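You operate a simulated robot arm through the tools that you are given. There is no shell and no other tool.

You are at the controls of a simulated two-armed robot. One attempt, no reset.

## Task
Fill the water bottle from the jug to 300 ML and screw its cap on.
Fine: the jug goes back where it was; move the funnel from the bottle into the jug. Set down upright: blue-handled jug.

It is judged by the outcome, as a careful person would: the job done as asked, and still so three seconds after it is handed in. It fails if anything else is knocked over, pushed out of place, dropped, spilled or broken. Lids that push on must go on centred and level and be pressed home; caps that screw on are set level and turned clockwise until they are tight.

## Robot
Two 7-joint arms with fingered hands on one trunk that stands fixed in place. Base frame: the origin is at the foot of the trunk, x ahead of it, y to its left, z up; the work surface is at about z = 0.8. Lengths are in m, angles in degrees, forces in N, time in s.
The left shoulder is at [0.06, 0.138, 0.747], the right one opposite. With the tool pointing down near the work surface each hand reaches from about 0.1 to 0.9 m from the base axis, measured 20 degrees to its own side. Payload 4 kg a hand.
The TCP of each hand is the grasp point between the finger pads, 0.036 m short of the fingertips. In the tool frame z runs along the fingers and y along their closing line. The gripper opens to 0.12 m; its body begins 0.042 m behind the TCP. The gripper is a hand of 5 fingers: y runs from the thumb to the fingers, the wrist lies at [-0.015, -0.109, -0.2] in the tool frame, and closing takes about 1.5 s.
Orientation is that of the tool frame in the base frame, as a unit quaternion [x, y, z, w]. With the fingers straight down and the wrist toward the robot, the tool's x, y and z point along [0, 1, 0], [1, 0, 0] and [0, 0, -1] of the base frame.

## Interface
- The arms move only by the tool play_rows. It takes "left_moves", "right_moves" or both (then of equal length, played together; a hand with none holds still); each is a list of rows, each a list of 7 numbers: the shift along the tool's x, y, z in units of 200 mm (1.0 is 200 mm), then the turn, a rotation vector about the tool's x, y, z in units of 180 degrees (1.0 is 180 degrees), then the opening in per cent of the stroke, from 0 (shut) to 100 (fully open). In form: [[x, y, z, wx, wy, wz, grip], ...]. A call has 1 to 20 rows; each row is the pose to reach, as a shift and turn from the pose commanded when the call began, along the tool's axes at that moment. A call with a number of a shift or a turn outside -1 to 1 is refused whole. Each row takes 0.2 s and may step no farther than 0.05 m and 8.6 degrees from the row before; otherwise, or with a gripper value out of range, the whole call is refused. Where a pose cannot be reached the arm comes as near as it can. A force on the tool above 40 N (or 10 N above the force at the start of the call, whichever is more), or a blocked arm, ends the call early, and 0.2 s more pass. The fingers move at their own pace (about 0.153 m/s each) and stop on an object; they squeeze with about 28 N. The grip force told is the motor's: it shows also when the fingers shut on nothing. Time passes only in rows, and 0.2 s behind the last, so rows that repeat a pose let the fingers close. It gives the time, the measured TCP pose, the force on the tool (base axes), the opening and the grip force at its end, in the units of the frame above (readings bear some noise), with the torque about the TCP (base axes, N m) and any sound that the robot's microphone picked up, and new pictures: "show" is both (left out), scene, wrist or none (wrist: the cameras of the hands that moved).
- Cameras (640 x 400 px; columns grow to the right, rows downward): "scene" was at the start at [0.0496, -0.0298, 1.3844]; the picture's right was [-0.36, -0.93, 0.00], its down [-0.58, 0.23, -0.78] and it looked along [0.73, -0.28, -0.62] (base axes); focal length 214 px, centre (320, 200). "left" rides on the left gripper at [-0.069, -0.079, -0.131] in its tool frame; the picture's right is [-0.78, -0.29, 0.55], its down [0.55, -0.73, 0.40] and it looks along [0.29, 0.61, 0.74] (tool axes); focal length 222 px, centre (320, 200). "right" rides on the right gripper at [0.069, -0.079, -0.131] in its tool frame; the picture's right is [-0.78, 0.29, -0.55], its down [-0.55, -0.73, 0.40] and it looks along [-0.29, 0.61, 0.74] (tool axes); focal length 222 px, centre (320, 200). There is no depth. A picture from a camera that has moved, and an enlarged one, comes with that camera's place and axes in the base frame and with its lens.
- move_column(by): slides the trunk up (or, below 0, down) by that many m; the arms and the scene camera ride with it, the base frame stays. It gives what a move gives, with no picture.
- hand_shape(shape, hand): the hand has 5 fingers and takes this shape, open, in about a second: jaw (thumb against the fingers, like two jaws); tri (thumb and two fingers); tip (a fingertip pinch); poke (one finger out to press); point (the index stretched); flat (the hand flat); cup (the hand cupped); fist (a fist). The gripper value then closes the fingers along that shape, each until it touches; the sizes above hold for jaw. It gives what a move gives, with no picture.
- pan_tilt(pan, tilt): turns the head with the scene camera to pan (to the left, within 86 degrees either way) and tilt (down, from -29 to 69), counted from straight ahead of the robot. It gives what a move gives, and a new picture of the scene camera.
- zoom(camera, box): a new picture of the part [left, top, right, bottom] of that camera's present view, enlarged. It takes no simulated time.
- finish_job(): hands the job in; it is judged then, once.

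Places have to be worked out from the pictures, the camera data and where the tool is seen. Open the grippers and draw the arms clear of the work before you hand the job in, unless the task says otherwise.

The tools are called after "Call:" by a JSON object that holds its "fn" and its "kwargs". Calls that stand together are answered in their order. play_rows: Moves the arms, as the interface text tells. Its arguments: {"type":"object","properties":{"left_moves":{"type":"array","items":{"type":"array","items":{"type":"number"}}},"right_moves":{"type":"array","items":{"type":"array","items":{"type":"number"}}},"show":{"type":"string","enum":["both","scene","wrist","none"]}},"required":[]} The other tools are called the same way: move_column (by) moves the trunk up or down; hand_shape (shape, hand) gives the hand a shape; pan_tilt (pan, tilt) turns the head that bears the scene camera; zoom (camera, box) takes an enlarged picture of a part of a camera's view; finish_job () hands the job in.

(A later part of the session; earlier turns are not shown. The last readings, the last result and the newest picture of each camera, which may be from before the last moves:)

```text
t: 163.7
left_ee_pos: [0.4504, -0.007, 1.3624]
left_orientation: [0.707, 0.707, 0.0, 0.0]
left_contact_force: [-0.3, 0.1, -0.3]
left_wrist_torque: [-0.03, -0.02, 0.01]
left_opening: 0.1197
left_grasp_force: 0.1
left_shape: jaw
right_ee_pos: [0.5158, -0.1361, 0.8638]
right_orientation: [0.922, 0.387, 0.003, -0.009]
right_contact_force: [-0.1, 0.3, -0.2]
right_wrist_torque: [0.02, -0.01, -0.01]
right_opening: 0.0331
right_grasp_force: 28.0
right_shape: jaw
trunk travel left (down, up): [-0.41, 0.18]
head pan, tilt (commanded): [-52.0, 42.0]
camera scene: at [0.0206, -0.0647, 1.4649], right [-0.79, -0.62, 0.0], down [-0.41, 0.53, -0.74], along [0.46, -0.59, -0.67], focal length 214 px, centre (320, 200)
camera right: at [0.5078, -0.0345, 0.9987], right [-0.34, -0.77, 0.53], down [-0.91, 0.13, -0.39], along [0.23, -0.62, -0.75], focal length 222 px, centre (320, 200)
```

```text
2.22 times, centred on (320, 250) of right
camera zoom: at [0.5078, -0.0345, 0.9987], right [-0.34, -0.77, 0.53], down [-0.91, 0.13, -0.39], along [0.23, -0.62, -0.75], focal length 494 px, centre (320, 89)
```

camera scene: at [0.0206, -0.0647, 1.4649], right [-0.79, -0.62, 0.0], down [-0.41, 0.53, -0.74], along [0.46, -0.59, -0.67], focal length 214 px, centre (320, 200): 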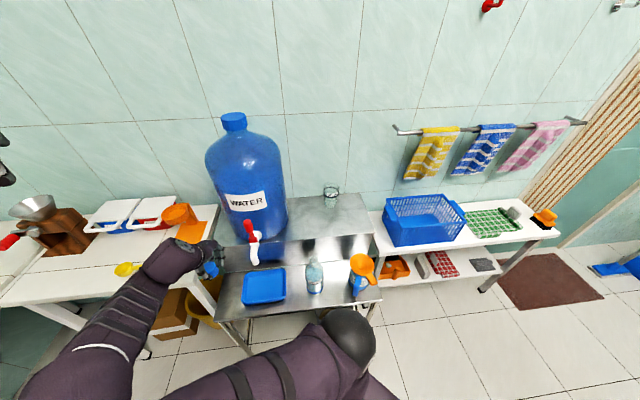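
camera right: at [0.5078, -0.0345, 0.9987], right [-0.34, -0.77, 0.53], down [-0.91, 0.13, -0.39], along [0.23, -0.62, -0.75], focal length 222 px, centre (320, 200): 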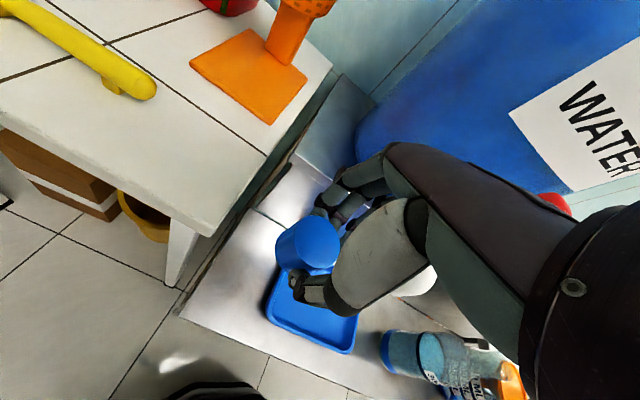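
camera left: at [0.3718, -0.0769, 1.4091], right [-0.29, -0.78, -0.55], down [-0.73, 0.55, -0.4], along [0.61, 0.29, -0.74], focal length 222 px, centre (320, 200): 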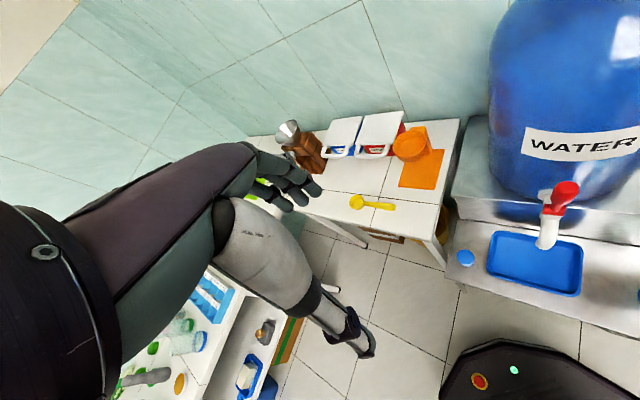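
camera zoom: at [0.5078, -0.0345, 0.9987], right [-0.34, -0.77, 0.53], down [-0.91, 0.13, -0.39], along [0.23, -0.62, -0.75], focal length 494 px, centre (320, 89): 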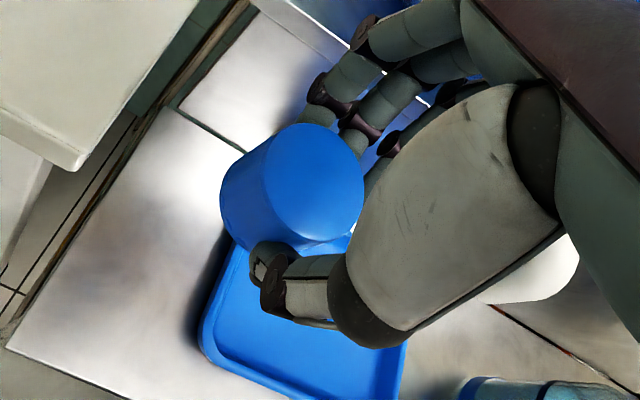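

The cap hangs level in the grip. Before carrying it over, I zoom in on the bottle's neck to locate it.

Call:
{"fn": "zoom", "kwargs": {"camera": "scene", "box": [290, 240, 340, 300]}}

Call:
{"fn": "zoom", "kwargs": {"camera": "right", "box": [370, 310, 530, 400]}}

```text
6.67 times, centred on (315, 270) of scene
camera zoom: at [0.0206, -0.0647, 1.4649], right [-0.79, -0.62, 0.0], down [-0.41, 0.53, -0.74], along [0.46, -0.59, -0.67], focal length 1430 px, centre (353, -267)
```

zoom: 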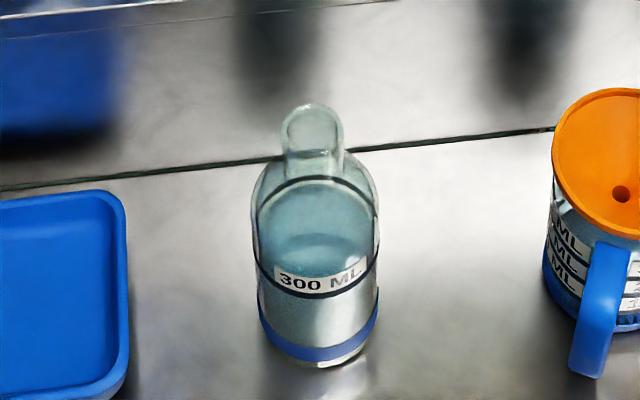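

```text
4.00 times, centred on (450, 355) of right
camera zoom: at [0.5078, -0.0345, 0.9987], right [-0.34, -0.77, 0.53], down [-0.91, 0.13, -0.39], along [0.23, -0.62, -0.75], focal length 888 px, centre (-200, -420)
```

zoom: 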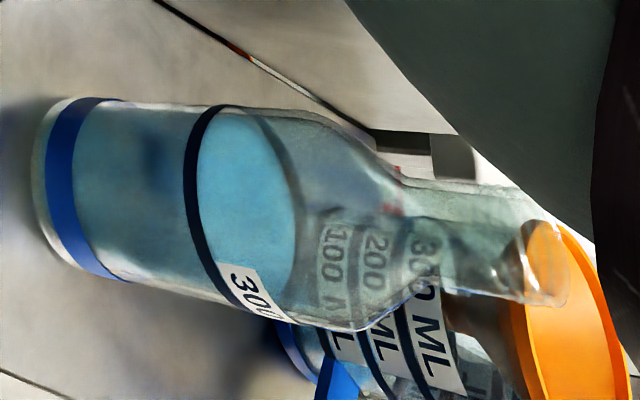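

The bottle's neck top is at about (0.2927,-0.379,0.822) and the water surface again matches the line. I raise the cap 200 mm, then carry it around the faucet toward the bottle.

Call:
{"fn": "play_rows", "kwargs": {"right_moves": [[0, 0, -0.1, 0, 0, 0, 0], [0, 0, -0.3, 0, 0, 0, 0], [0, 0, -0.5, 0, 0, 0, 0], [0, 0, -0.7, 0, 0, 0, 0], [0, 0, -0.9, 0, 0, 0, 0], [0, 0, -1.0, 0, 0, 0, 0]], "show": "none"}}

Call:
{"fn": "play_rows", "kwargs": {"right_moves": [[-0.05, -0.04, 0, 0, 0, -0.02, 0], [-0.15, -0.12, 0, 0, 0, -0.06, 0], [-0.26, -0.2, 0, 0, 0, -0.1, 0], [-0.37, -0.28, 0, 0, 0, -0.14, 0], [-0.47, -0.36, 0, 0, 0, -0.18, 0], [-0.52, -0.42, 0, 0, 0, -0.22, 0], [-0.53, -0.44, 0, 0, 0, -0.25, 0]], "show": "none"}}

```text
t: 165.1
left_ee_pos: [0.4512, -0.0073, 1.3619]
left_orientation: [0.708, 0.707, 0.0, 0.0]
left_contact_force: [-0.1, -0.3, 0.9]
left_wrist_torque: [0.01, -0.01, -0.02]
left_opening: 0.1198
left_grasp_force: 0.0
left_shape: jaw
right_ee_pos: [0.5182, -0.1404, 1.0624]
right_orientation: [0.923, 0.386, 0.004, -0.008]
right_contact_force: [0.0, 0.6, -0.1]
right_wrist_torque: [0.0, -0.01, 0.03]
right_opening: 0.0332
right_grasp_force: 27.6
right_shape: jaw
trunk travel left (down, up): [-0.41, 0.18]
head pan, tilt (commanded): [-52.0, 42.0]
```

```text
t: 166.0
left_ee_pos: [0.4501, -0.0069, 1.3627]
left_orientation: [0.708, 0.707, 0.0, 0.001]
left_contact_force: [-0.2, 0.2, -0.3]
left_wrist_torque: [0.0, -0.01, -0.04]
left_opening: 0.1198
left_grasp_force: 0.1
left_shape: jaw
right_ee_pos: [0.4507, -0.2316, 1.0357]
right_orientation: [0.893, 0.448, -0.025, -0.022]
right_contact_force: [-1.1, 0.1, 0.4]
right_wrist_torque: [-0.03, 0.04, 0.01]
right_opening: 0.0329
right_grasp_force: 28.3
right_shape: jaw
trunk travel left (down, up): [-0.41, 0.18]
head pan, tilt (commanded): [-52.0, 42.0]
stopped in row 4 (right hand): the arm was blocked; the commanded pose is now the measured one
```

The arm was blocked part-way and the hand drifted toward the faucet side. I look before moving on.

Call:
{"fn": "pan_tilt", "kwargs": {"pan": -40, "tilt": 40}}

Call:
{"fn": "zoom", "kwargs": {"camera": "right", "box": [0, 0, 640, 400]}}

```text
t: 166.8
left_ee_pos: [0.4512, -0.0062, 1.3638]
left_orientation: [0.707, 0.707, 0.0, 0.0]
left_contact_force: [-0.2, 0.1, -0.2]
left_wrist_torque: [0.01, 0.0, 0.01]
left_opening: 0.1197
left_grasp_force: 0.0
left_shape: jaw
right_ee_pos: [0.4498, -0.2297, 1.0353]
right_orientation: [0.893, 0.448, -0.025, -0.022]
right_contact_force: [0.0, 0.1, -0.1]
right_wrist_torque: [0.03, 0.03, -0.01]
right_opening: 0.0328
right_grasp_force: 27.8
right_shape: jaw
trunk travel left (down, up): [-0.41, 0.18]
head pan, tilt (commanded): [-40.0, 40.0]
camera scene: at [0.0346, -0.0534, 1.4679], right [-0.64, -0.77, 0.0], down [-0.49, 0.41, -0.77], along [0.59, -0.49, -0.64], focal length 214 px, centre (320, 200)
```

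scene: 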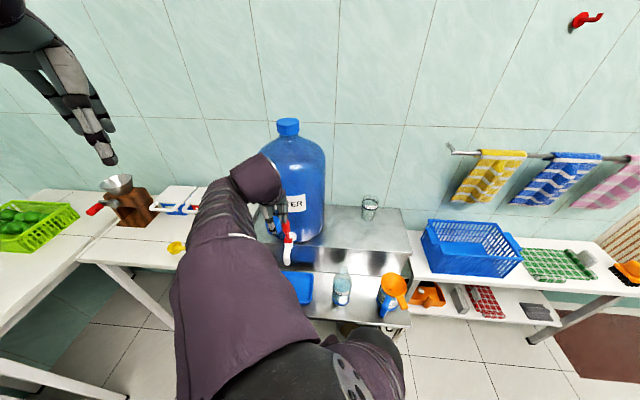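

```text
1.00 times, centred on (320, 200) of right (not enlarged: the box is as wide or as high as the picture)
camera zoom: at [0.4365, -0.1318, 1.1716], right [-0.2, -0.81, 0.55], down [-0.94, 0.01, -0.34], along [0.27, -0.58, -0.77], focal length 222 px, centre (320, 200)
```

zoom: 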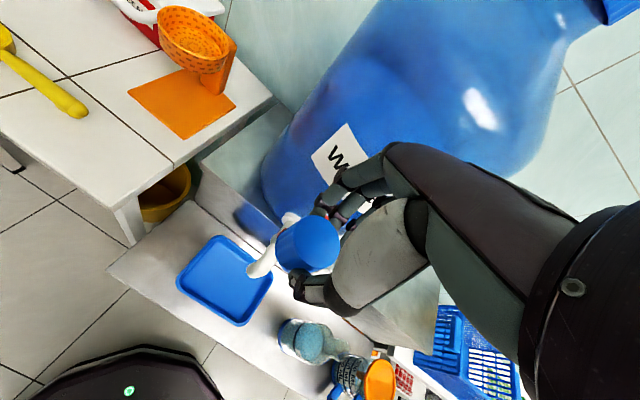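

The elbow has ended up near the robot's centre and the hand is close to the faucet. I move the hand away from the faucet, toward the robot and slightly up, levelling it.

Call:
{"fn": "play_rows", "kwargs": {"right_moves": [[0.05, -0.045, -0.03, -0.004, 0.001, -0.015, 0], [0.1, -0.092, -0.055, -0.008, 0.002, -0.03, 0], [0.15, -0.138, -0.08, -0.012, 0.003, -0.046, 0], [0.2, -0.184, -0.1, -0.0165, 0.0045, -0.061, 0], [0.2465, -0.2295, -0.117, -0.0205, 0.0055, -0.0761, 0]], "show": "scene"}}

```text
t: 167.7
left_ee_pos: [0.4498, -0.007, 1.3624]
left_orientation: [0.707, 0.707, 0.0, 0.0]
left_contact_force: [0.9, 0.0, -0.5]
left_wrist_torque: [0.0, -0.03, -0.05]
left_opening: 0.12
left_grasp_force: 0.1
left_shape: jaw
right_ee_pos: [0.4473, -0.2461, 1.0344]
right_orientation: [0.891, 0.452, -0.032, -0.021]
right_contact_force: [-0.4, -0.5, -0.1]
right_wrist_torque: [0.0, 0.0, 0.0]
right_opening: 0.0332
right_grasp_force: 28.4
right_shape: jaw
trunk travel left (down, up): [-0.41, 0.18]
head pan, tilt (commanded): [-40.0, 40.0]
stopped in row 4 (right hand): the arm was blocked; the commanded pose is now the measured one
camera scene: at [0.0346, -0.0535, 1.4679], right [-0.64, -0.77, 0.0], down [-0.49, 0.41, -0.77], along [0.59, -0.49, -0.64], focal length 214 px, centre (320, 200)
```

scene: 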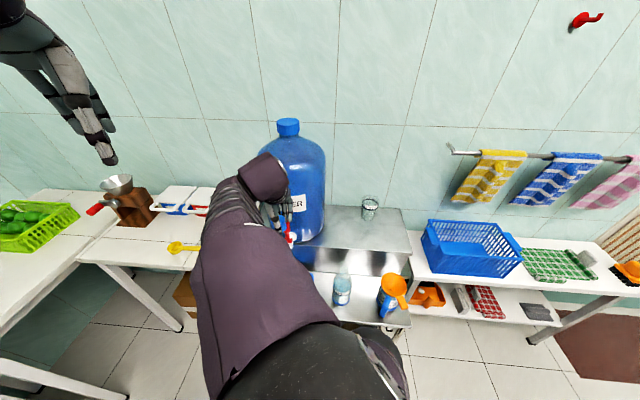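

The elbow (above the shoulder, near the head) is what blocks motion toward the robot. Moving the hand to the right, toward the bottle, should swing the elbow clear; I try that with slow steps and a little upward motion.

Call:
{"fn": "play_rows", "kwargs": {"right_moves": [[-0.02, -0.005, -0.06, 0, 0, 0, 0], [-0.12, -0.02, -0.116, 0, 0, 0, 0], [-0.24, -0.04, -0.116, 0, 0, 0, 0], [-0.36, -0.06, -0.116, 0, 0, 0, 0], [-0.48, -0.08, -0.116, 0, 0, 0, 0], [-0.6, -0.1, -0.116, 0, 0, 0, 0], [-0.7, -0.117, -0.116, 0, 0, 0, 0]], "show": "both"}}

```text
t: 169.3
left_ee_pos: [0.4498, -0.0075, 1.3625]
left_orientation: [0.707, 0.708, 0.0, 0.0]
left_contact_force: [-1.4, -0.3, 0.2]
left_wrist_torque: [0.0, -0.03, -0.03]
left_opening: 0.1196
left_grasp_force: 0.0
left_shape: jaw
right_ee_pos: [0.3468, -0.3455, 1.0646]
right_orientation: [0.891, 0.452, -0.033, -0.019]
right_contact_force: [-0.1, -0.3, -0.1]
right_wrist_torque: [-0.02, -0.02, 0.05]
right_opening: 0.0329
right_grasp_force: 27.8
right_shape: jaw
trunk travel left (down, up): [-0.41, 0.18]
head pan, tilt (commanded): [-40.0, 40.0]
camera scene: at [0.0343, -0.0536, 1.4679], right [-0.64, -0.77, 0.0], down [-0.49, 0.41, -0.77], along [0.59, -0.49, -0.64], focal length 214 px, centre (320, 200)
camera right: at [0.3325, -0.2442, 1.1997], right [-0.19, -0.81, 0.56], down [-0.94, -0.01, -0.33], along [0.27, -0.59, -0.76], focal length 222 px, centre (320, 200)
```

scene: 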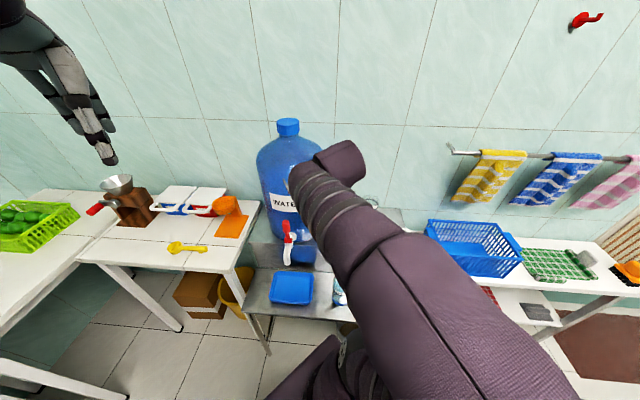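
right: 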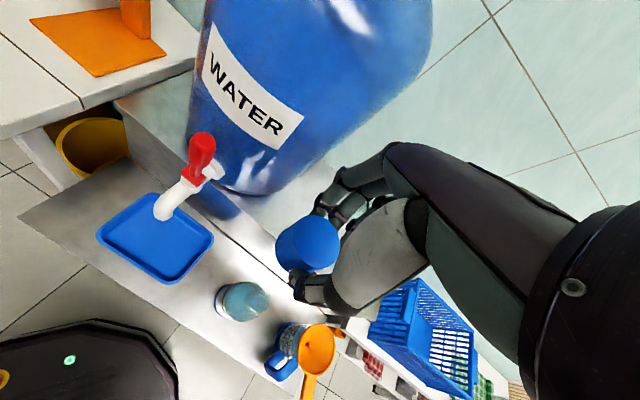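

That worked and the elbow swings right. Now I level the hand and turn it to yaw 30° above the bottle.

Call:
{"fn": "play_rows", "kwargs": {"right_moves": [[-0.028, -0.01, 0.021, -0.0029, -0.0002, -0.0409, 0], [-0.056, -0.02, 0.042, -0.0057, -0.0003, -0.0817, 0], [-0.083, -0.03, 0.063, -0.0086, -0.0005, -0.1226, 0], [-0.111, -0.04, 0.084, -0.0114, -0.0006, -0.1634, 0], [-0.139, -0.05, 0.106, -0.0143, -0.0008, -0.2043, 0], [-0.167, -0.06, 0.127, -0.0171, -0.0009, -0.2451, 0], [-0.194, -0.07, 0.148, -0.02, -0.0011, -0.286, 0], [-0.222, -0.08, 0.169, -0.0228, -0.0012, -0.3268, 0], [-0.25, -0.09, 0.19, -0.0257, -0.0014, -0.3677, 0]], "show": "both"}}

```text
t: 171.3
left_ee_pos: [0.4499, -0.0075, 1.3623]
left_orientation: [0.707, 0.707, 0.0, 0.0]
left_contact_force: [-0.2, 0.4, -0.7]
left_wrist_torque: [0.02, -0.02, 0.05]
left_opening: 0.1198
left_grasp_force: 0.0
left_shape: jaw
right_ee_pos: [0.2986, -0.3744, 1.029]
right_orientation: [0.499, 0.867, 0.0, 0.001]
right_contact_force: [0.2, -0.4, -0.5]
right_wrist_torque: [0.02, 0.0, -0.01]
right_opening: 0.033
right_grasp_force: 27.3
right_shape: jaw
trunk travel left (down, up): [-0.41, 0.18]
head pan, tilt (commanded): [-40.0, 40.0]
camera scene: at [0.0346, -0.0539, 1.4678], right [-0.64, -0.77, 0.0], down [-0.49, 0.41, -0.77], along [0.59, -0.49, -0.64], focal length 214 px, centre (320, 200)
camera right: at [0.1957, -0.355, 1.162], right [0.64, -0.53, 0.55], down [-0.36, -0.84, -0.4], along [0.67, 0.06, -0.74], focal length 222 px, centre (320, 200)
```

scene: 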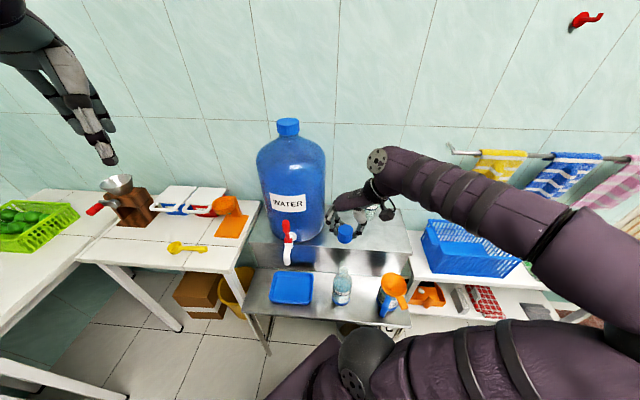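
right: 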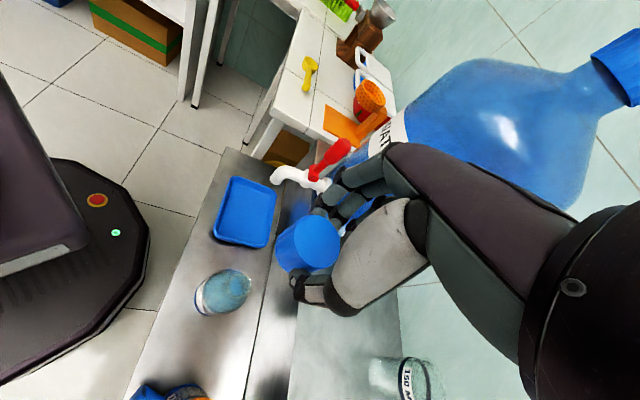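

The right hand holds the cap level above the bottle with a clear view. Now the left hand: I bring it down toward the left side of the bottle.

Call:
{"fn": "play_rows", "kwargs": {"left_moves": [[-0.04, -0.05, 0.1, 0, 0, 0.014, 100], [-0.1, -0.13, 0.28, 0, 0, 0.028, 100], [-0.17, -0.22, 0.46, 0, 0, 0.042, 100], [-0.24, -0.31, 0.64, 0, 0, 0.056, 100], [-0.3, -0.39, 0.82, 0, 0, 0.07, 100], [-0.35, -0.45, 0.95, 0, 0, 0.0833, 100]], "show": "none"}}

Call:
{"fn": "play_rows", "kwargs": {"left_moves": [[0, 0, 0.06, 0, -0.04, 0, 100], [0, 0, 0.12, 0, -0.08, 0, 100], [0, 0, 0.18, 0, -0.12, 0, 100], [0, 0, 0.24, 0, -0.16, 0, 100], [0, 0, 0.3, 0, -0.2, 0, 100], [0, 0, 0.36, 0, -0.24, 0, 100], [0, 0, 0.42, 0, -0.28, 0, 100], [0, 0, 0.48, 0, -0.32, 0, 100], [0, 0, 0.54, 0, -0.36, 0, 100], [0, 0, 0.6, 0, -0.4, 0, 100], [0, 0, 0.6, 0, -0.4167, 0, 100]], "show": "both"}}

```text
t: 172.7
left_ee_pos: [0.3598, -0.0773, 1.1722]
left_orientation: [0.794, 0.608, -0.001, 0.0]
left_contact_force: [-0.4, 0.8, -0.3]
left_wrist_torque: [0.0, 0.0, 0.01]
left_opening: 0.1199
left_grasp_force: 0.1
left_shape: jaw
right_ee_pos: [0.3004, -0.3746, 1.0292]
right_orientation: [0.501, 0.865, -0.001, 0.001]
right_contact_force: [-0.3, -0.5, -1.1]
right_wrist_torque: [0.03, 0.01, -0.02]
right_opening: 0.0331
right_grasp_force: 28.1
right_shape: jaw
trunk travel left (down, up): [-0.41, 0.18]
head pan, tilt (commanded): [-40.0, 40.0]
```

```text
t: 175.1
left_ee_pos: [0.3612, -0.0761, 1.0525]
left_orientation: [0.631, 0.482, -0.482, 0.371]
left_contact_force: [0.7, -0.7, 0.4]
left_wrist_torque: [-0.01, -0.01, -0.01]
left_opening: 0.1197
left_grasp_force: 0.1
left_shape: jaw
right_ee_pos: [0.2997, -0.3734, 1.0291]
right_orientation: [0.501, 0.866, 0.0, 0.001]
right_contact_force: [0.0, -0.1, -0.8]
right_wrist_torque: [-0.02, 0.06, -0.01]
right_opening: 0.0329
right_grasp_force: 28.0
right_shape: jaw
trunk travel left (down, up): [-0.41, 0.18]
head pan, tilt (commanded): [-40.0, 40.0]
camera scene: at [0.0346, -0.0535, 1.4679], right [-0.64, -0.77, 0.0], down [-0.49, 0.41, -0.77], along [0.59, -0.49, -0.64], focal length 214 px, centre (320, 200)
camera left: at [0.3134, 0.0487, 1.1541], right [-0.47, -0.63, 0.62], down [-0.77, -0.04, -0.63], along [0.43, -0.77, -0.47], focal length 222 px, centre (320, 200)
```

scene: 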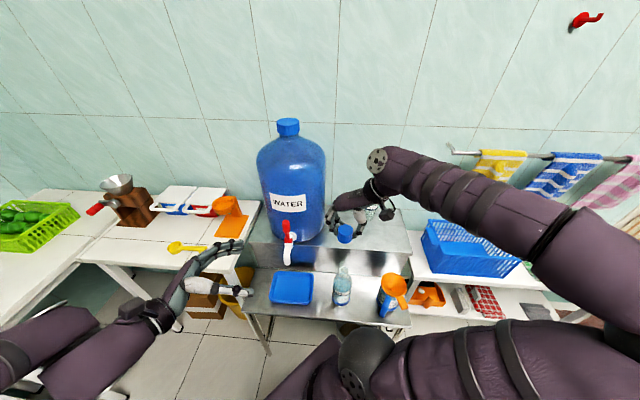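
left: 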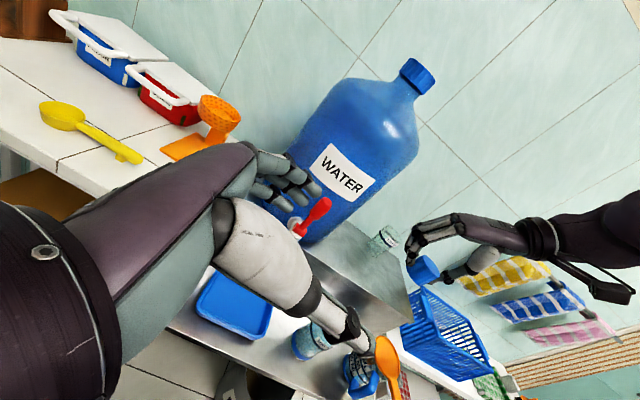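

The left hand reached the sideways pose easily. I lower it in two steps toward the bottle's height, staying left of the bottle.

Call:
{"fn": "play_rows", "kwargs": {"left_moves": [[0.12, -0.007, 0.07, 0, 0, 0, 100], [0.25, -0.015, 0.14, 0, 0, 0, 100], [0.38, -0.022, 0.215, 0, 0, 0, 100], [0.51, -0.03, 0.29, 0, 0, 0, 100], [0.64, -0.038, 0.36, 0, 0, 0, 100], [0.764, -0.045, 0.43, 0, 0, 0, 100]], "show": "none"}}

Call:
{"fn": "play_rows", "kwargs": {"left_moves": [[0.1, -0.01, 0.06, 0, 0, 0, 100], [0.22, -0.02, 0.13, 0, 0, 0, 100], [0.34, -0.03, 0.2, 0, 0, 0, 100], [0.46, -0.04, 0.27, 0, 0, 0, 100], [0.57, -0.05, 0.33, 0, 0, 0, 100]], "show": "both"}}

```text
t: 176.5
left_ee_pos: [0.339, -0.1184, 0.8817]
left_orientation: [0.629, 0.483, -0.483, 0.371]
left_contact_force: [-0.2, -0.6, 0.0]
left_wrist_torque: [-0.03, 0.01, 0.01]
left_opening: 0.1196
left_grasp_force: 0.1
left_shape: jaw
right_ee_pos: [0.3004, -0.3745, 1.0298]
right_orientation: [0.5, 0.866, 0.0, 0.001]
right_contact_force: [-0.3, -1.3, -0.2]
right_wrist_torque: [-0.03, -0.01, 0.0]
right_opening: 0.0328
right_grasp_force: 28.2
right_shape: jaw
trunk travel left (down, up): [-0.41, 0.18]
head pan, tilt (commanded): [-40.0, 40.0]
```

```text
t: 177.7
left_ee_pos: [0.3205, -0.1479, 0.7549]
left_orientation: [0.63, 0.483, -0.482, 0.371]
left_contact_force: [0.5, -0.5, 0.3]
left_wrist_torque: [-0.01, 0.0, 0.0]
left_opening: 0.1198
left_grasp_force: 0.0
left_shape: jaw
right_ee_pos: [0.2997, -0.3746, 1.0298]
right_orientation: [0.5, 0.866, 0.0, 0.001]
right_contact_force: [0.2, 1.2, -0.5]
right_wrist_torque: [0.0, 0.0, -0.01]
right_opening: 0.0328
right_grasp_force: 27.9
right_shape: jaw
trunk travel left (down, up): [-0.41, 0.18]
head pan, tilt (commanded): [-40.0, 40.0]
camera scene: at [0.0347, -0.0536, 1.4679], right [-0.64, -0.77, 0.0], down [-0.49, 0.41, -0.77], along [0.59, -0.49, -0.64], focal length 214 px, centre (320, 200)
camera left: at [0.2742, -0.0225, 0.8567], right [-0.47, -0.63, 0.62], down [-0.77, -0.04, -0.63], along [0.43, -0.77, -0.47], focal length 222 px, centre (320, 200)
```

scene: 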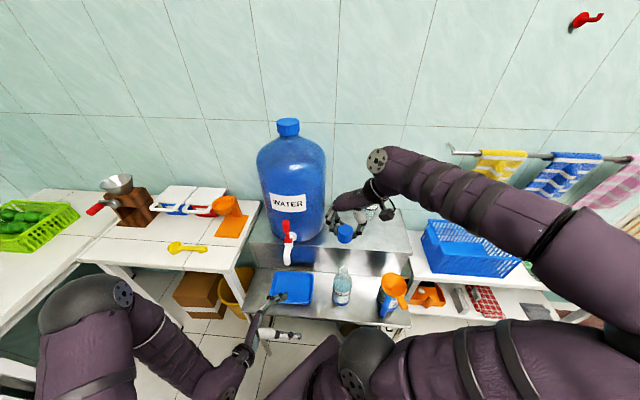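
left: 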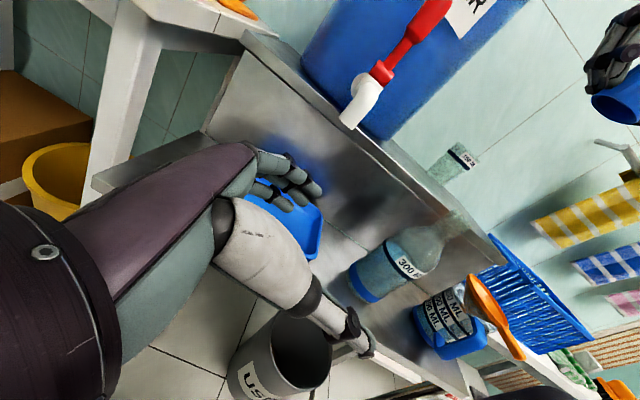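

The bottle lies ahead of the left hand (≈0.235 m along the fingers, 33 mm toward the finger side). I shift sideways and approach half-way.

Call:
{"fn": "play_rows", "kwargs": {"left_moves": [[-0.01, 0.05, 0.08, 0, 0, 0, 100], [-0.02, 0.11, 0.2, 0, 0, 0, 100], [-0.03, 0.165, 0.33, 0, 0, 0, 100], [-0.04, 0.165, 0.46, 0, 0, 0, 100], [-0.045, 0.165, 0.58, 0, 0, 0, 100]], "show": "both"}}

Call:
{"fn": "zoom", "kwargs": {"camera": "scene", "box": [260, 200, 420, 340]}}

```text
t: 178.9
left_ee_pos: [0.3239, -0.2675, 0.7338]
left_orientation: [0.629, 0.482, -0.483, 0.371]
left_contact_force: [0.0, -0.1, -0.6]
left_wrist_torque: [0.0, 0.01, 0.0]
left_opening: 0.1198
left_grasp_force: 0.1
left_shape: jaw
right_ee_pos: [0.2992, -0.3746, 1.0297]
right_orientation: [0.5, 0.866, -0.001, 0.001]
right_contact_force: [-0.1, -0.3, 0.0]
right_wrist_torque: [-0.02, 0.02, 0.02]
right_opening: 0.0331
right_grasp_force: 28.3
right_shape: jaw
trunk travel left (down, up): [-0.41, 0.18]
head pan, tilt (commanded): [-40.0, 40.0]
camera scene: at [0.0345, -0.0538, 1.4679], right [-0.64, -0.77, 0.0], down [-0.49, 0.41, -0.77], along [0.59, -0.49, -0.64], focal length 214 px, centre (320, 200)
camera left: at [0.2768, -0.142, 0.8354], right [-0.47, -0.63, 0.62], down [-0.77, -0.04, -0.63], along [0.43, -0.77, -0.47], focal length 222 px, centre (320, 200)
```

scene: 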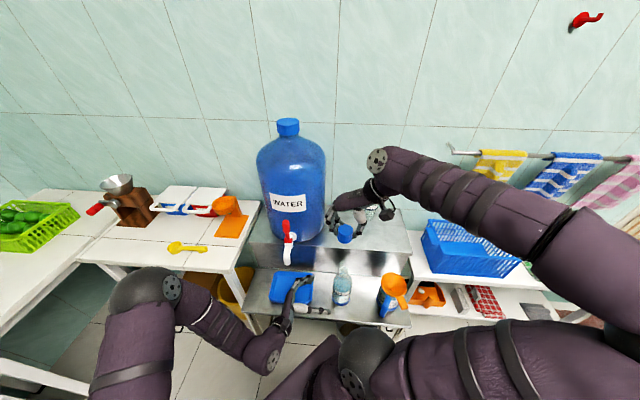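
left: 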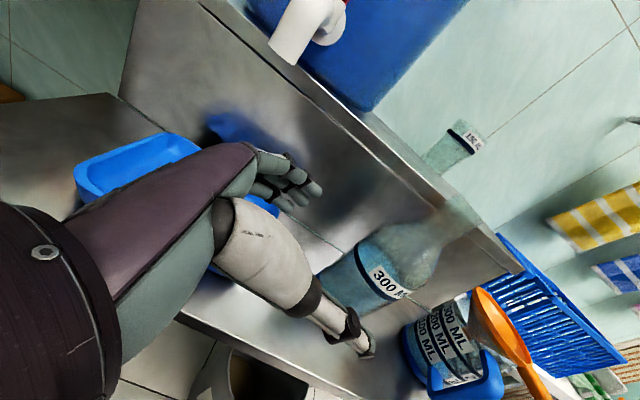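

```text
2.86 times, centred on (340, 270) of scene
camera zoom: at [0.0345, -0.0538, 1.4679], right [-0.64, -0.77, 0.0], down [-0.49, 0.41, -0.77], along [0.59, -0.49, -0.64], focal length 613 px, centre (263, 0)
```

zoom: 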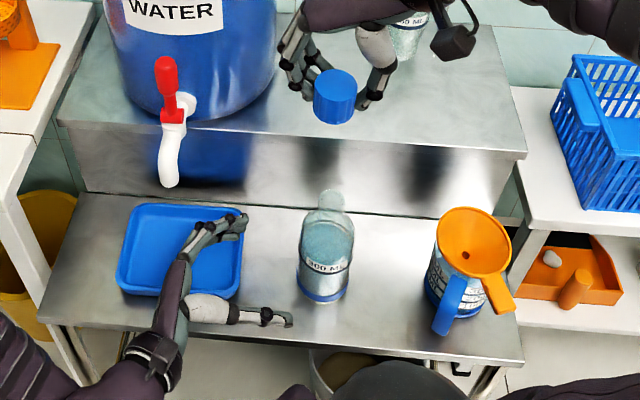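

The hand is aligned with the bottle (thumb in front, fingers behind). I continue the approach until the bottle is well inside the grip.

Call:
{"fn": "play_rows", "kwargs": {"left_moves": [[0, 0, 0.12, 0, 0, 0, 100], [0, 0, 0.24, 0, 0, 0, 100], [0, 0, 0.36, 0, 0, 0, 100], [0, 0, 0.46, 0, 0, 0, 100], [0, 0, 0.54, 0, 0, 0, 100]], "show": "both"}}

Call:
{"fn": "zoom", "kwargs": {"camera": "scene", "box": [290, 240, 390, 330]}}

```text
t: 180.1
left_ee_pos: [0.2978, -0.3667, 0.7055]
left_orientation: [0.629, 0.483, -0.483, 0.37]
left_contact_force: [0.5, -0.1, -0.6]
left_wrist_torque: [0.0, 0.0, 0.02]
left_opening: 0.1197
left_grasp_force: 0.1
left_shape: jaw
right_ee_pos: [0.2992, -0.3733, 1.0291]
right_orientation: [0.501, 0.865, -0.001, 0.0]
right_contact_force: [0.1, 0.9, -0.1]
right_wrist_torque: [-0.01, 0.01, 0.02]
right_opening: 0.0328
right_grasp_force: 28.3
right_shape: jaw
trunk travel left (down, up): [-0.41, 0.18]
head pan, tilt (commanded): [-40.0, 40.0]
camera scene: at [0.0345, -0.0537, 1.4679], right [-0.64, -0.77, 0.0], down [-0.49, 0.41, -0.77], along [0.59, -0.49, -0.64], focal length 214 px, centre (320, 200)
camera left: at [0.2501, -0.2421, 0.8071], right [-0.47, -0.63, 0.62], down [-0.77, -0.04, -0.63], along [0.43, -0.77, -0.47], focal length 222 px, centre (320, 200)
```

scene: 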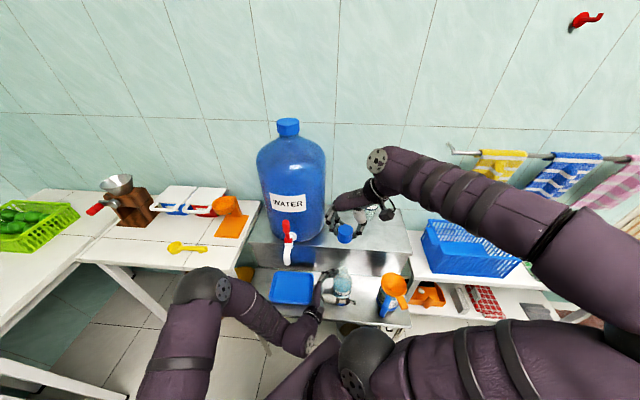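
left: 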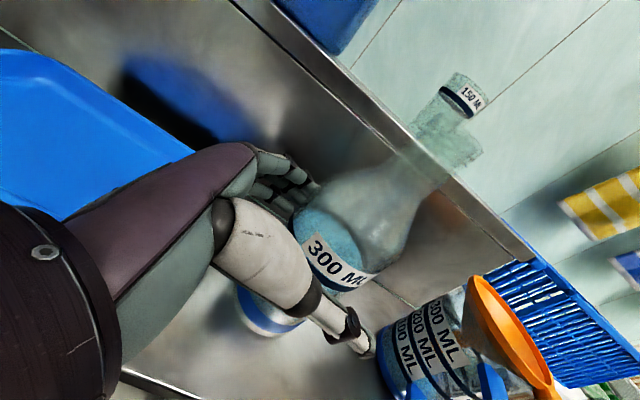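

```text
4.44 times, centred on (340, 285) of scene
camera zoom: at [0.0345, -0.0537, 1.4679], right [-0.64, -0.77, 0.0], down [-0.49, 0.41, -0.77], along [0.59, -0.49, -0.64], focal length 953 px, centre (231, -178)
```

zoom: 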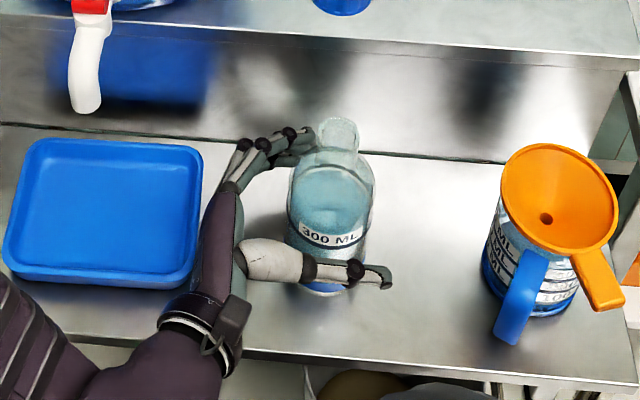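

The bottle is between thumb and fingers. I close the left hand gently on it.

Call:
{"fn": "play_rows", "kwargs": {"left_moves": [[0, 0, 0.03, 0, 0, 0, 80], [0, 0, 0.03, 0, 0, 0, 68], [0, 0, 0.03, 0, 0, 0, 60], [0, 0, 0.03, 0, 0, 0, 50], [0, 0, 0.03, 0, 0, 0, 40], [0, 0, 0.03, 0, 0, 0, 20], [0, 0, 0.03, 0, 0, 0, 0], [0, 0, 0.03, 0, 0, 0, 0]], "show": "none"}}

Call:
{"fn": "zoom", "kwargs": {"camera": "scene", "box": [290, 240, 390, 330]}}

Call:
{"fn": "zoom", "kwargs": {"camera": "left", "box": [160, 100, 520, 360]}}

```text
t: 181.9
left_ee_pos: [0.2957, -0.3732, 0.7042]
left_orientation: [0.63, 0.483, -0.483, 0.37]
left_contact_force: [-1.2, -0.7, 1.1]
left_wrist_torque: [-0.02, -0.13, -0.04]
left_opening: 0.0495
left_grasp_force: 28.5
left_shape: jaw
right_ee_pos: [0.2997, -0.3732, 1.0287]
right_orientation: [0.5, 0.866, 0.0, 0.001]
right_contact_force: [0.2, 0.6, -1.0]
right_wrist_torque: [-0.01, -0.02, 0.01]
right_opening: 0.0327
right_grasp_force: 27.6
right_shape: jaw
trunk travel left (down, up): [-0.41, 0.18]
head pan, tilt (commanded): [-40.0, 40.0]
```

```text
4.44 times, centred on (340, 285) of scene
camera zoom: at [0.0344, -0.0535, 1.4679], right [-0.64, -0.77, 0.0], down [-0.49, 0.41, -0.77], along [0.59, -0.49, -0.64], focal length 953 px, centre (231, -178)
```

zoom: 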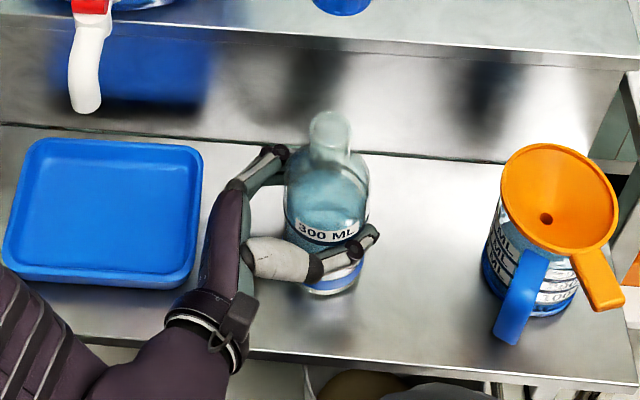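

```text
1.54 times, centred on (340, 230) of left
camera zoom: at [0.2486, -0.2478, 0.806], right [-0.47, -0.63, 0.62], down [-0.77, -0.04, -0.63], along [0.43, -0.77, -0.47], focal length 342 px, centre (289, 154)
```

zoom: 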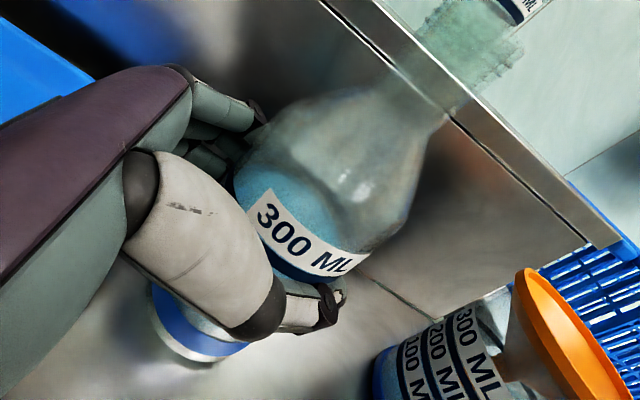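

The bottle is held (28 N). I zoom in to check whether it's still upright.

Call:
{"fn": "zoom", "kwargs": {"camera": "scene", "box": [315, 255, 365, 310]}}

Call:
{"fn": "zoom", "kwargs": {"camera": "right", "box": [160, 230, 340, 400]}}

```text
7.27 times, centred on (340, 282) of scene
camera zoom: at [0.0344, -0.0535, 1.4679], right [-0.64, -0.77, 0.0], down [-0.49, 0.41, -0.77], along [0.59, -0.49, -0.64], focal length 1560 px, centre (174, -400)
```

zoom: 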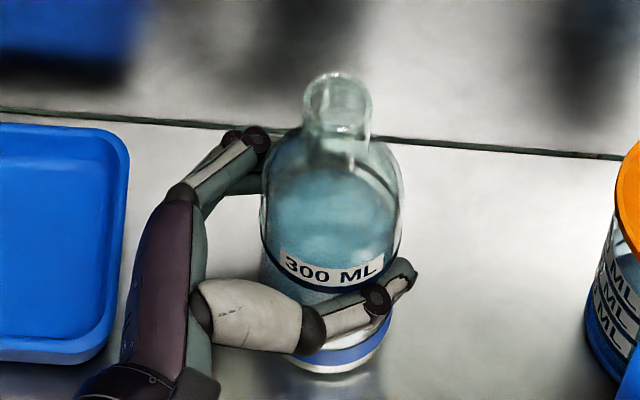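

```text
2.35 times, centred on (250, 315) of right
camera zoom: at [0.1958, -0.3544, 1.1623], right [0.64, -0.53, 0.55], down [-0.36, -0.84, -0.4], along [0.67, 0.06, -0.74], focal length 523 px, centre (485, -71)
```

zoom: 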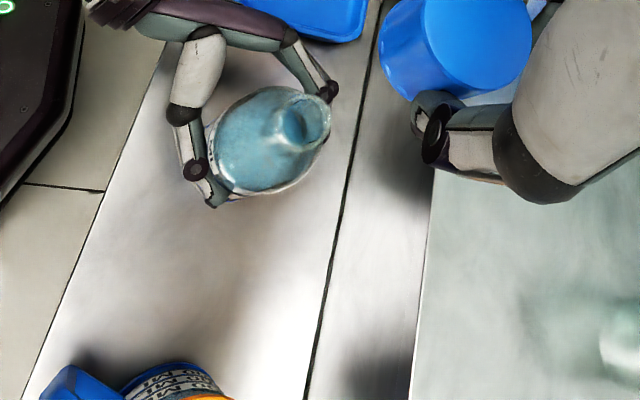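

The bottle leans about 3° in this grip because the hand isn't quite horizontal. I open, turn the left hand 13° to be level, and grip again.

Call:
{"fn": "play_rows", "kwargs": {"left_moves": [[0, 0, 0, 0, 0, 0, 55], [0, 0, 0, 0, 0, 0, 68], [0, 0, 0, 0, 0, 0, 80], [0, 0, 0, 0, 0, 0, 80], [0, 0, 0, 0, -0.025, 0, 80], [0, 0, 0, 0, -0.05, 0, 80], [0, 0, 0, 0, -0.075, 0, 80]], "show": "none"}}

Call:
{"fn": "zoom", "kwargs": {"camera": "scene", "box": [315, 255, 365, 310]}}

Call:
{"fn": "zoom", "kwargs": {"camera": "left", "box": [160, 100, 520, 360]}}

```text
t: 183.5
left_ee_pos: [0.2965, -0.3721, 0.7039]
left_orientation: [0.567, 0.436, -0.554, 0.425]
left_contact_force: [0.1, -0.8, 0.2]
left_wrist_torque: [-0.02, 0.0, 0.01]
left_opening: 0.0957
left_grasp_force: 0.0
left_shape: jaw
right_ee_pos: [0.2997, -0.3735, 1.0289]
right_orientation: [0.501, 0.866, 0.0, 0.0]
right_contact_force: [-0.2, -0.6, 0.1]
right_wrist_torque: [-0.01, 0.03, -0.01]
right_opening: 0.0329
right_grasp_force: 28.2
right_shape: jaw
trunk travel left (down, up): [-0.41, 0.18]
head pan, tilt (commanded): [-40.0, 40.0]
```

```text
7.27 times, centred on (340, 282) of scene
camera zoom: at [0.0347, -0.0536, 1.4679], right [-0.64, -0.77, 0.0], down [-0.49, 0.41, -0.77], along [0.59, -0.49, -0.64], focal length 1560 px, centre (174, -400)
```

zoom: 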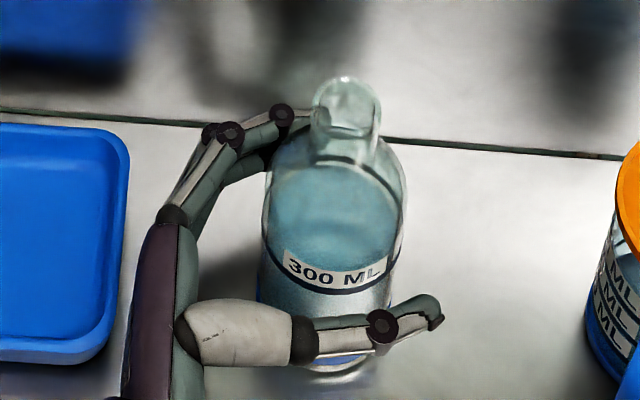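

```text
1.54 times, centred on (340, 230) of left
camera zoom: at [0.2542, -0.2273, 0.7779], right [-0.43, -0.47, 0.77], down [-0.81, -0.18, -0.56], along [0.4, -0.86, -0.3], focal length 342 px, centre (289, 154)
```

zoom: 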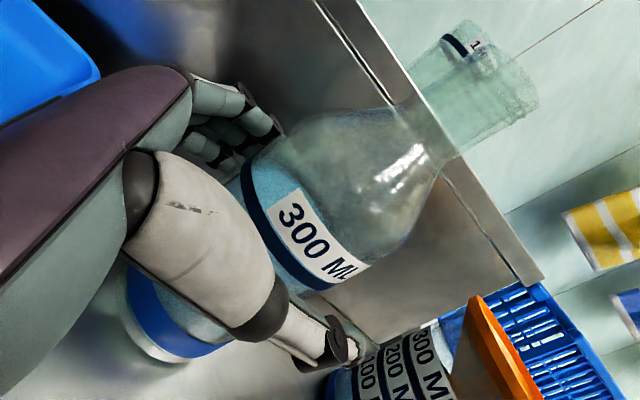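

The bottle stands upright again and the left hand is level. I close it again.

Call:
{"fn": "play_rows", "kwargs": {"left_moves": [[0, 0, 0, 0, 0, 0, 66], [0, 0, 0, 0, 0, 0, 58], [0, 0, 0, 0, 0, 0, 50], [0, 0, 0, 0, 0, 0, 40], [0, 0, 0, 0, 0, 0, 20], [0, 0, 0, 0, 0, 0, 0], [0, 0, 0, 0, 0, 0, 0]], "show": "none"}}

Call:
{"fn": "zoom", "kwargs": {"camera": "scene", "box": [315, 255, 365, 310]}}

Call:
{"fn": "zoom", "kwargs": {"camera": "left", "box": [160, 100, 520, 360]}}

Call:
{"fn": "zoom", "kwargs": {"camera": "right", "box": [160, 230, 340, 400]}}

```text
t: 185.1
left_ee_pos: [0.295, -0.3723, 0.7048]
left_orientation: [0.569, 0.436, -0.553, 0.424]
left_contact_force: [-1.1, -0.6, 2.5]
left_wrist_torque: [-0.09, -0.14, -0.04]
left_opening: 0.0487
left_grasp_force: 27.7
left_shape: jaw
right_ee_pos: [0.2997, -0.3741, 1.0286]
right_orientation: [0.501, 0.866, -0.001, 0.001]
right_contact_force: [-0.4, -0.6, 0.3]
right_wrist_torque: [-0.01, -0.04, -0.03]
right_opening: 0.0332
right_grasp_force: 28.0
right_shape: jaw
trunk travel left (down, up): [-0.41, 0.18]
head pan, tilt (commanded): [-40.0, 40.0]
```

```text
7.27 times, centred on (340, 282) of scene
camera zoom: at [0.0345, -0.0536, 1.4679], right [-0.64, -0.77, 0.0], down [-0.49, 0.41, -0.77], along [0.59, -0.49, -0.64], focal length 1560 px, centre (174, -400)
```

zoom: 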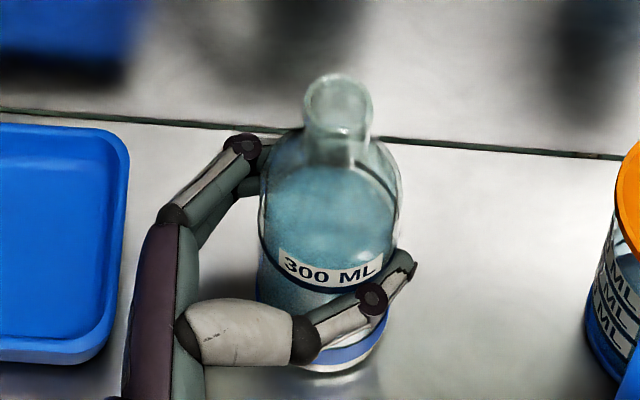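

```text
1.54 times, centred on (340, 230) of left
camera zoom: at [0.2539, -0.2275, 0.7782], right [-0.43, -0.47, 0.77], down [-0.81, -0.18, -0.56], along [0.4, -0.86, -0.3], focal length 342 px, centre (289, 154)
```

zoom: 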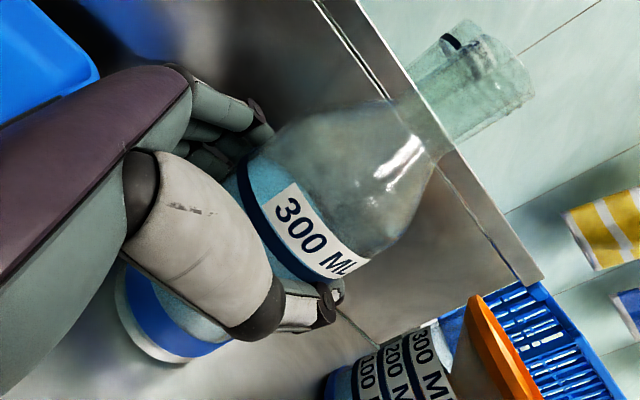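

```text
2.35 times, centred on (250, 315) of right
camera zoom: at [0.1958, -0.3545, 1.1623], right [0.64, -0.53, 0.55], down [-0.36, -0.84, -0.4], along [0.67, 0.06, -0.74], focal length 523 px, centre (485, -71)
```

zoom: 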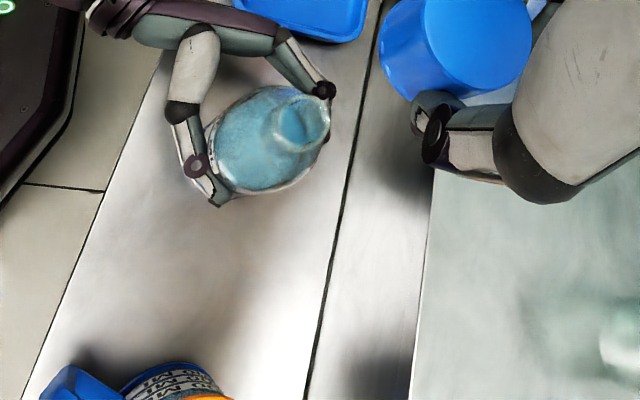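

The grip tips the bottle's top by about 5 mm toward the fingers (≈2°). I correct by rolling the left hand 2° about its finger axis and check.

Call:
{"fn": "play_rows", "kwargs": {"left_moves": [[0, 0, 0, 0, 0, 0.004, 0], [0, 0, 0, 0, 0, 0.008, 0], [0, 0, 0, 0, 0, 0.012, 0], [0, 0, 0, 0, 0, 0.012, 0]], "show": "none"}}

Call:
{"fn": "zoom", "kwargs": {"camera": "scene", "box": [315, 255, 365, 310]}}

Call:
{"fn": "zoom", "kwargs": {"camera": "right", "box": [200, 250, 300, 340]}}

```text
t: 186.1
left_ee_pos: [0.2959, -0.3724, 0.7047]
left_orientation: [0.576, 0.425, -0.546, 0.435]
left_contact_force: [0.0, 0.6, -0.2]
left_wrist_torque: [0.09, -0.01, 0.02]
left_opening: 0.0487
left_grasp_force: 27.2
left_shape: jaw
right_ee_pos: [0.299, -0.3751, 1.0296]
right_orientation: [0.501, 0.866, -0.001, 0.001]
right_contact_force: [0.2, 0.9, -0.6]
right_wrist_torque: [0.01, 0.0, 0.0]
right_opening: 0.0328
right_grasp_force: 28.3
right_shape: jaw
trunk travel left (down, up): [-0.41, 0.18]
head pan, tilt (commanded): [-40.0, 40.0]
```

```text
7.27 times, centred on (340, 282) of scene
camera zoom: at [0.0345, -0.0536, 1.4678], right [-0.64, -0.77, 0.0], down [-0.49, 0.41, -0.77], along [0.59, -0.49, -0.64], focal length 1560 px, centre (174, -400)
```

zoom: 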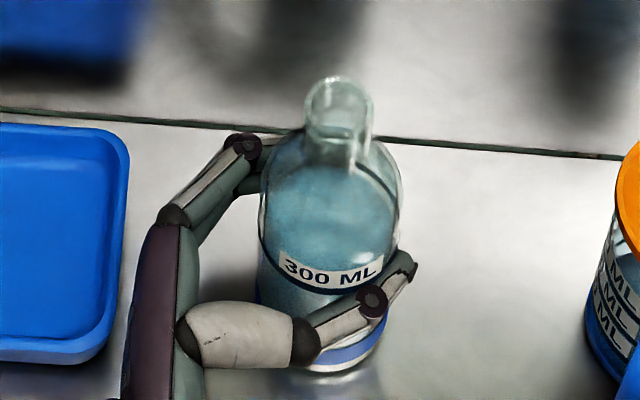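

```text
4.44 times, centred on (250, 295) of right
camera zoom: at [0.1959, -0.3545, 1.1622], right [0.64, -0.53, 0.55], down [-0.36, -0.84, -0.4], along [0.67, 0.06, -0.74], focal length 987 px, centre (631, -222)
```

zoom: 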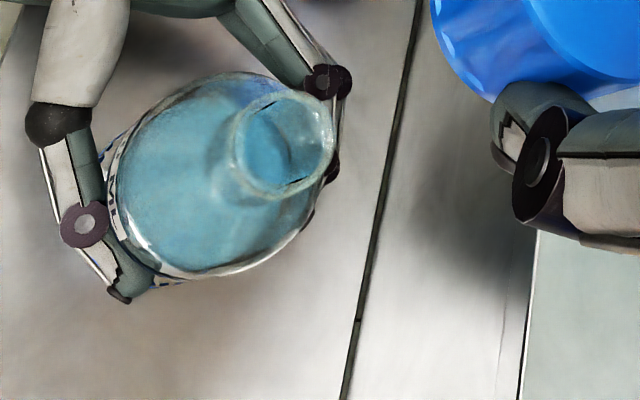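

The bottle now stands within about 1° of upright and is firmly held. I turn the right hand (with the cap) to yaw 85° to prepare a long clockwise stroke, and lower it to 60 mm above the neck.

Call:
{"fn": "play_rows", "kwargs": {"right_moves": [[-0.001, -0.001, 0.06, 0, 0, -0.04, 0], [-0.002, -0.002, 0.12, 0, 0, -0.08, 0], [-0.003, -0.003, 0.18, 0, 0, -0.12, 0], [-0.004, -0.004, 0.25, 0, 0, -0.16, 0], [-0.005, -0.005, 0.32, 0, 0, -0.2, 0], [-0.006, -0.006, 0.39, 0, 0, -0.24, 0], [-0.0065, -0.007, 0.45, 0, 0, -0.28, 0], [-0.0065, -0.0075, 0.5, 0, 0, -0.3056, 0]], "show": "both"}}

Call:
{"fn": "zoom", "kwargs": {"camera": "scene", "box": [300, 215, 390, 305]}}

Call:
{"fn": "zoom", "kwargs": {"camera": "left", "box": [300, 0, 640, 220]}}

```text
t: 187.9
left_ee_pos: [0.2965, -0.3722, 0.7036]
left_orientation: [0.577, 0.424, -0.545, 0.435]
left_contact_force: [-0.1, -0.5, 0.8]
left_wrist_torque: [0.09, -0.01, 0.0]
left_opening: 0.0489
left_grasp_force: 27.6
left_shape: jaw
right_ee_pos: [0.2998, -0.3775, 0.9303]
right_orientation: [0.042, 0.999, -0.001, 0.002]
right_contact_force: [1.2, -0.5, -0.4]
right_wrist_torque: [0.03, 0.01, 0.01]
right_opening: 0.0328
right_grasp_force: 28.2
right_shape: jaw
trunk travel left (down, up): [-0.41, 0.18]
head pan, tilt (commanded): [-40.0, 40.0]
camera scene: at [0.0347, -0.0536, 1.4679], right [-0.64, -0.77, 0.0], down [-0.49, 0.41, -0.77], along [0.59, -0.49, -0.64], focal length 214 px, centre (320, 200)
camera right: at [0.2231, -0.4503, 1.0629], right [0.81, 0.22, 0.55], down [0.48, -0.78, -0.4], along [0.34, 0.58, -0.74], focal length 222 px, centre (320, 200)
```

scene: 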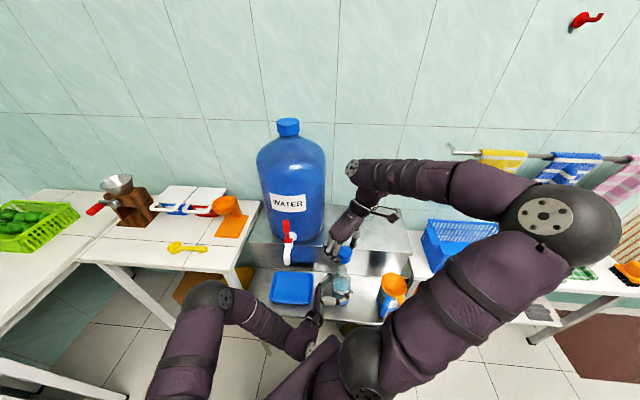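
right: 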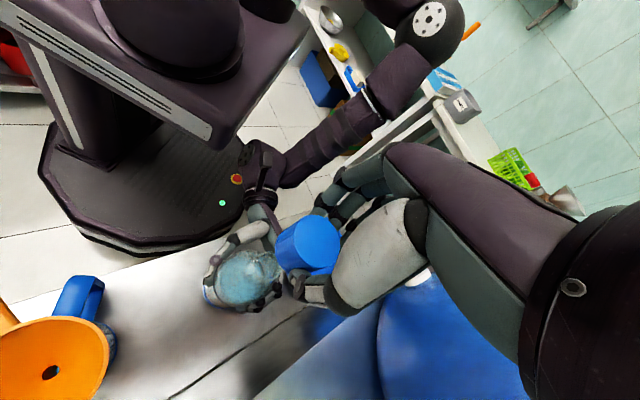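

```text
4.44 times, centred on (345, 260) of scene
camera zoom: at [0.0347, -0.0536, 1.4679], right [-0.64, -0.77, 0.0], down [-0.49, 0.41, -0.77], along [0.59, -0.49, -0.64], focal length 953 px, centre (209, -67)
```

zoom: 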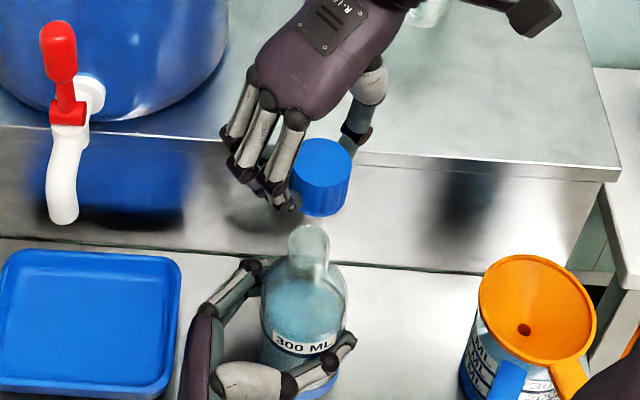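

```text
1.82 times, centred on (470, 110) of left
camera zoom: at [0.2516, -0.2268, 0.7748], right [-0.46, -0.46, 0.76], down [-0.79, -0.18, -0.59], along [0.41, -0.87, -0.28], focal length 404 px, centre (47, 364)
```

zoom: 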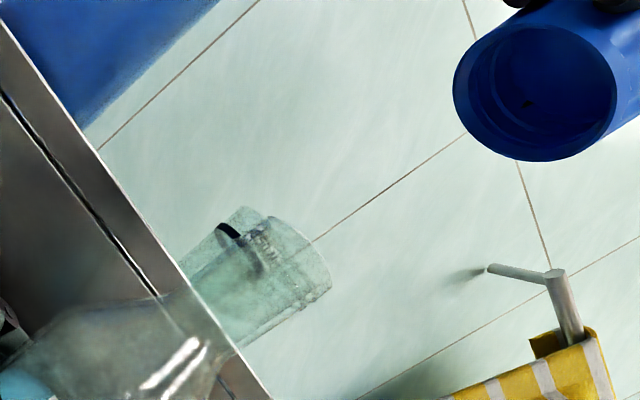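

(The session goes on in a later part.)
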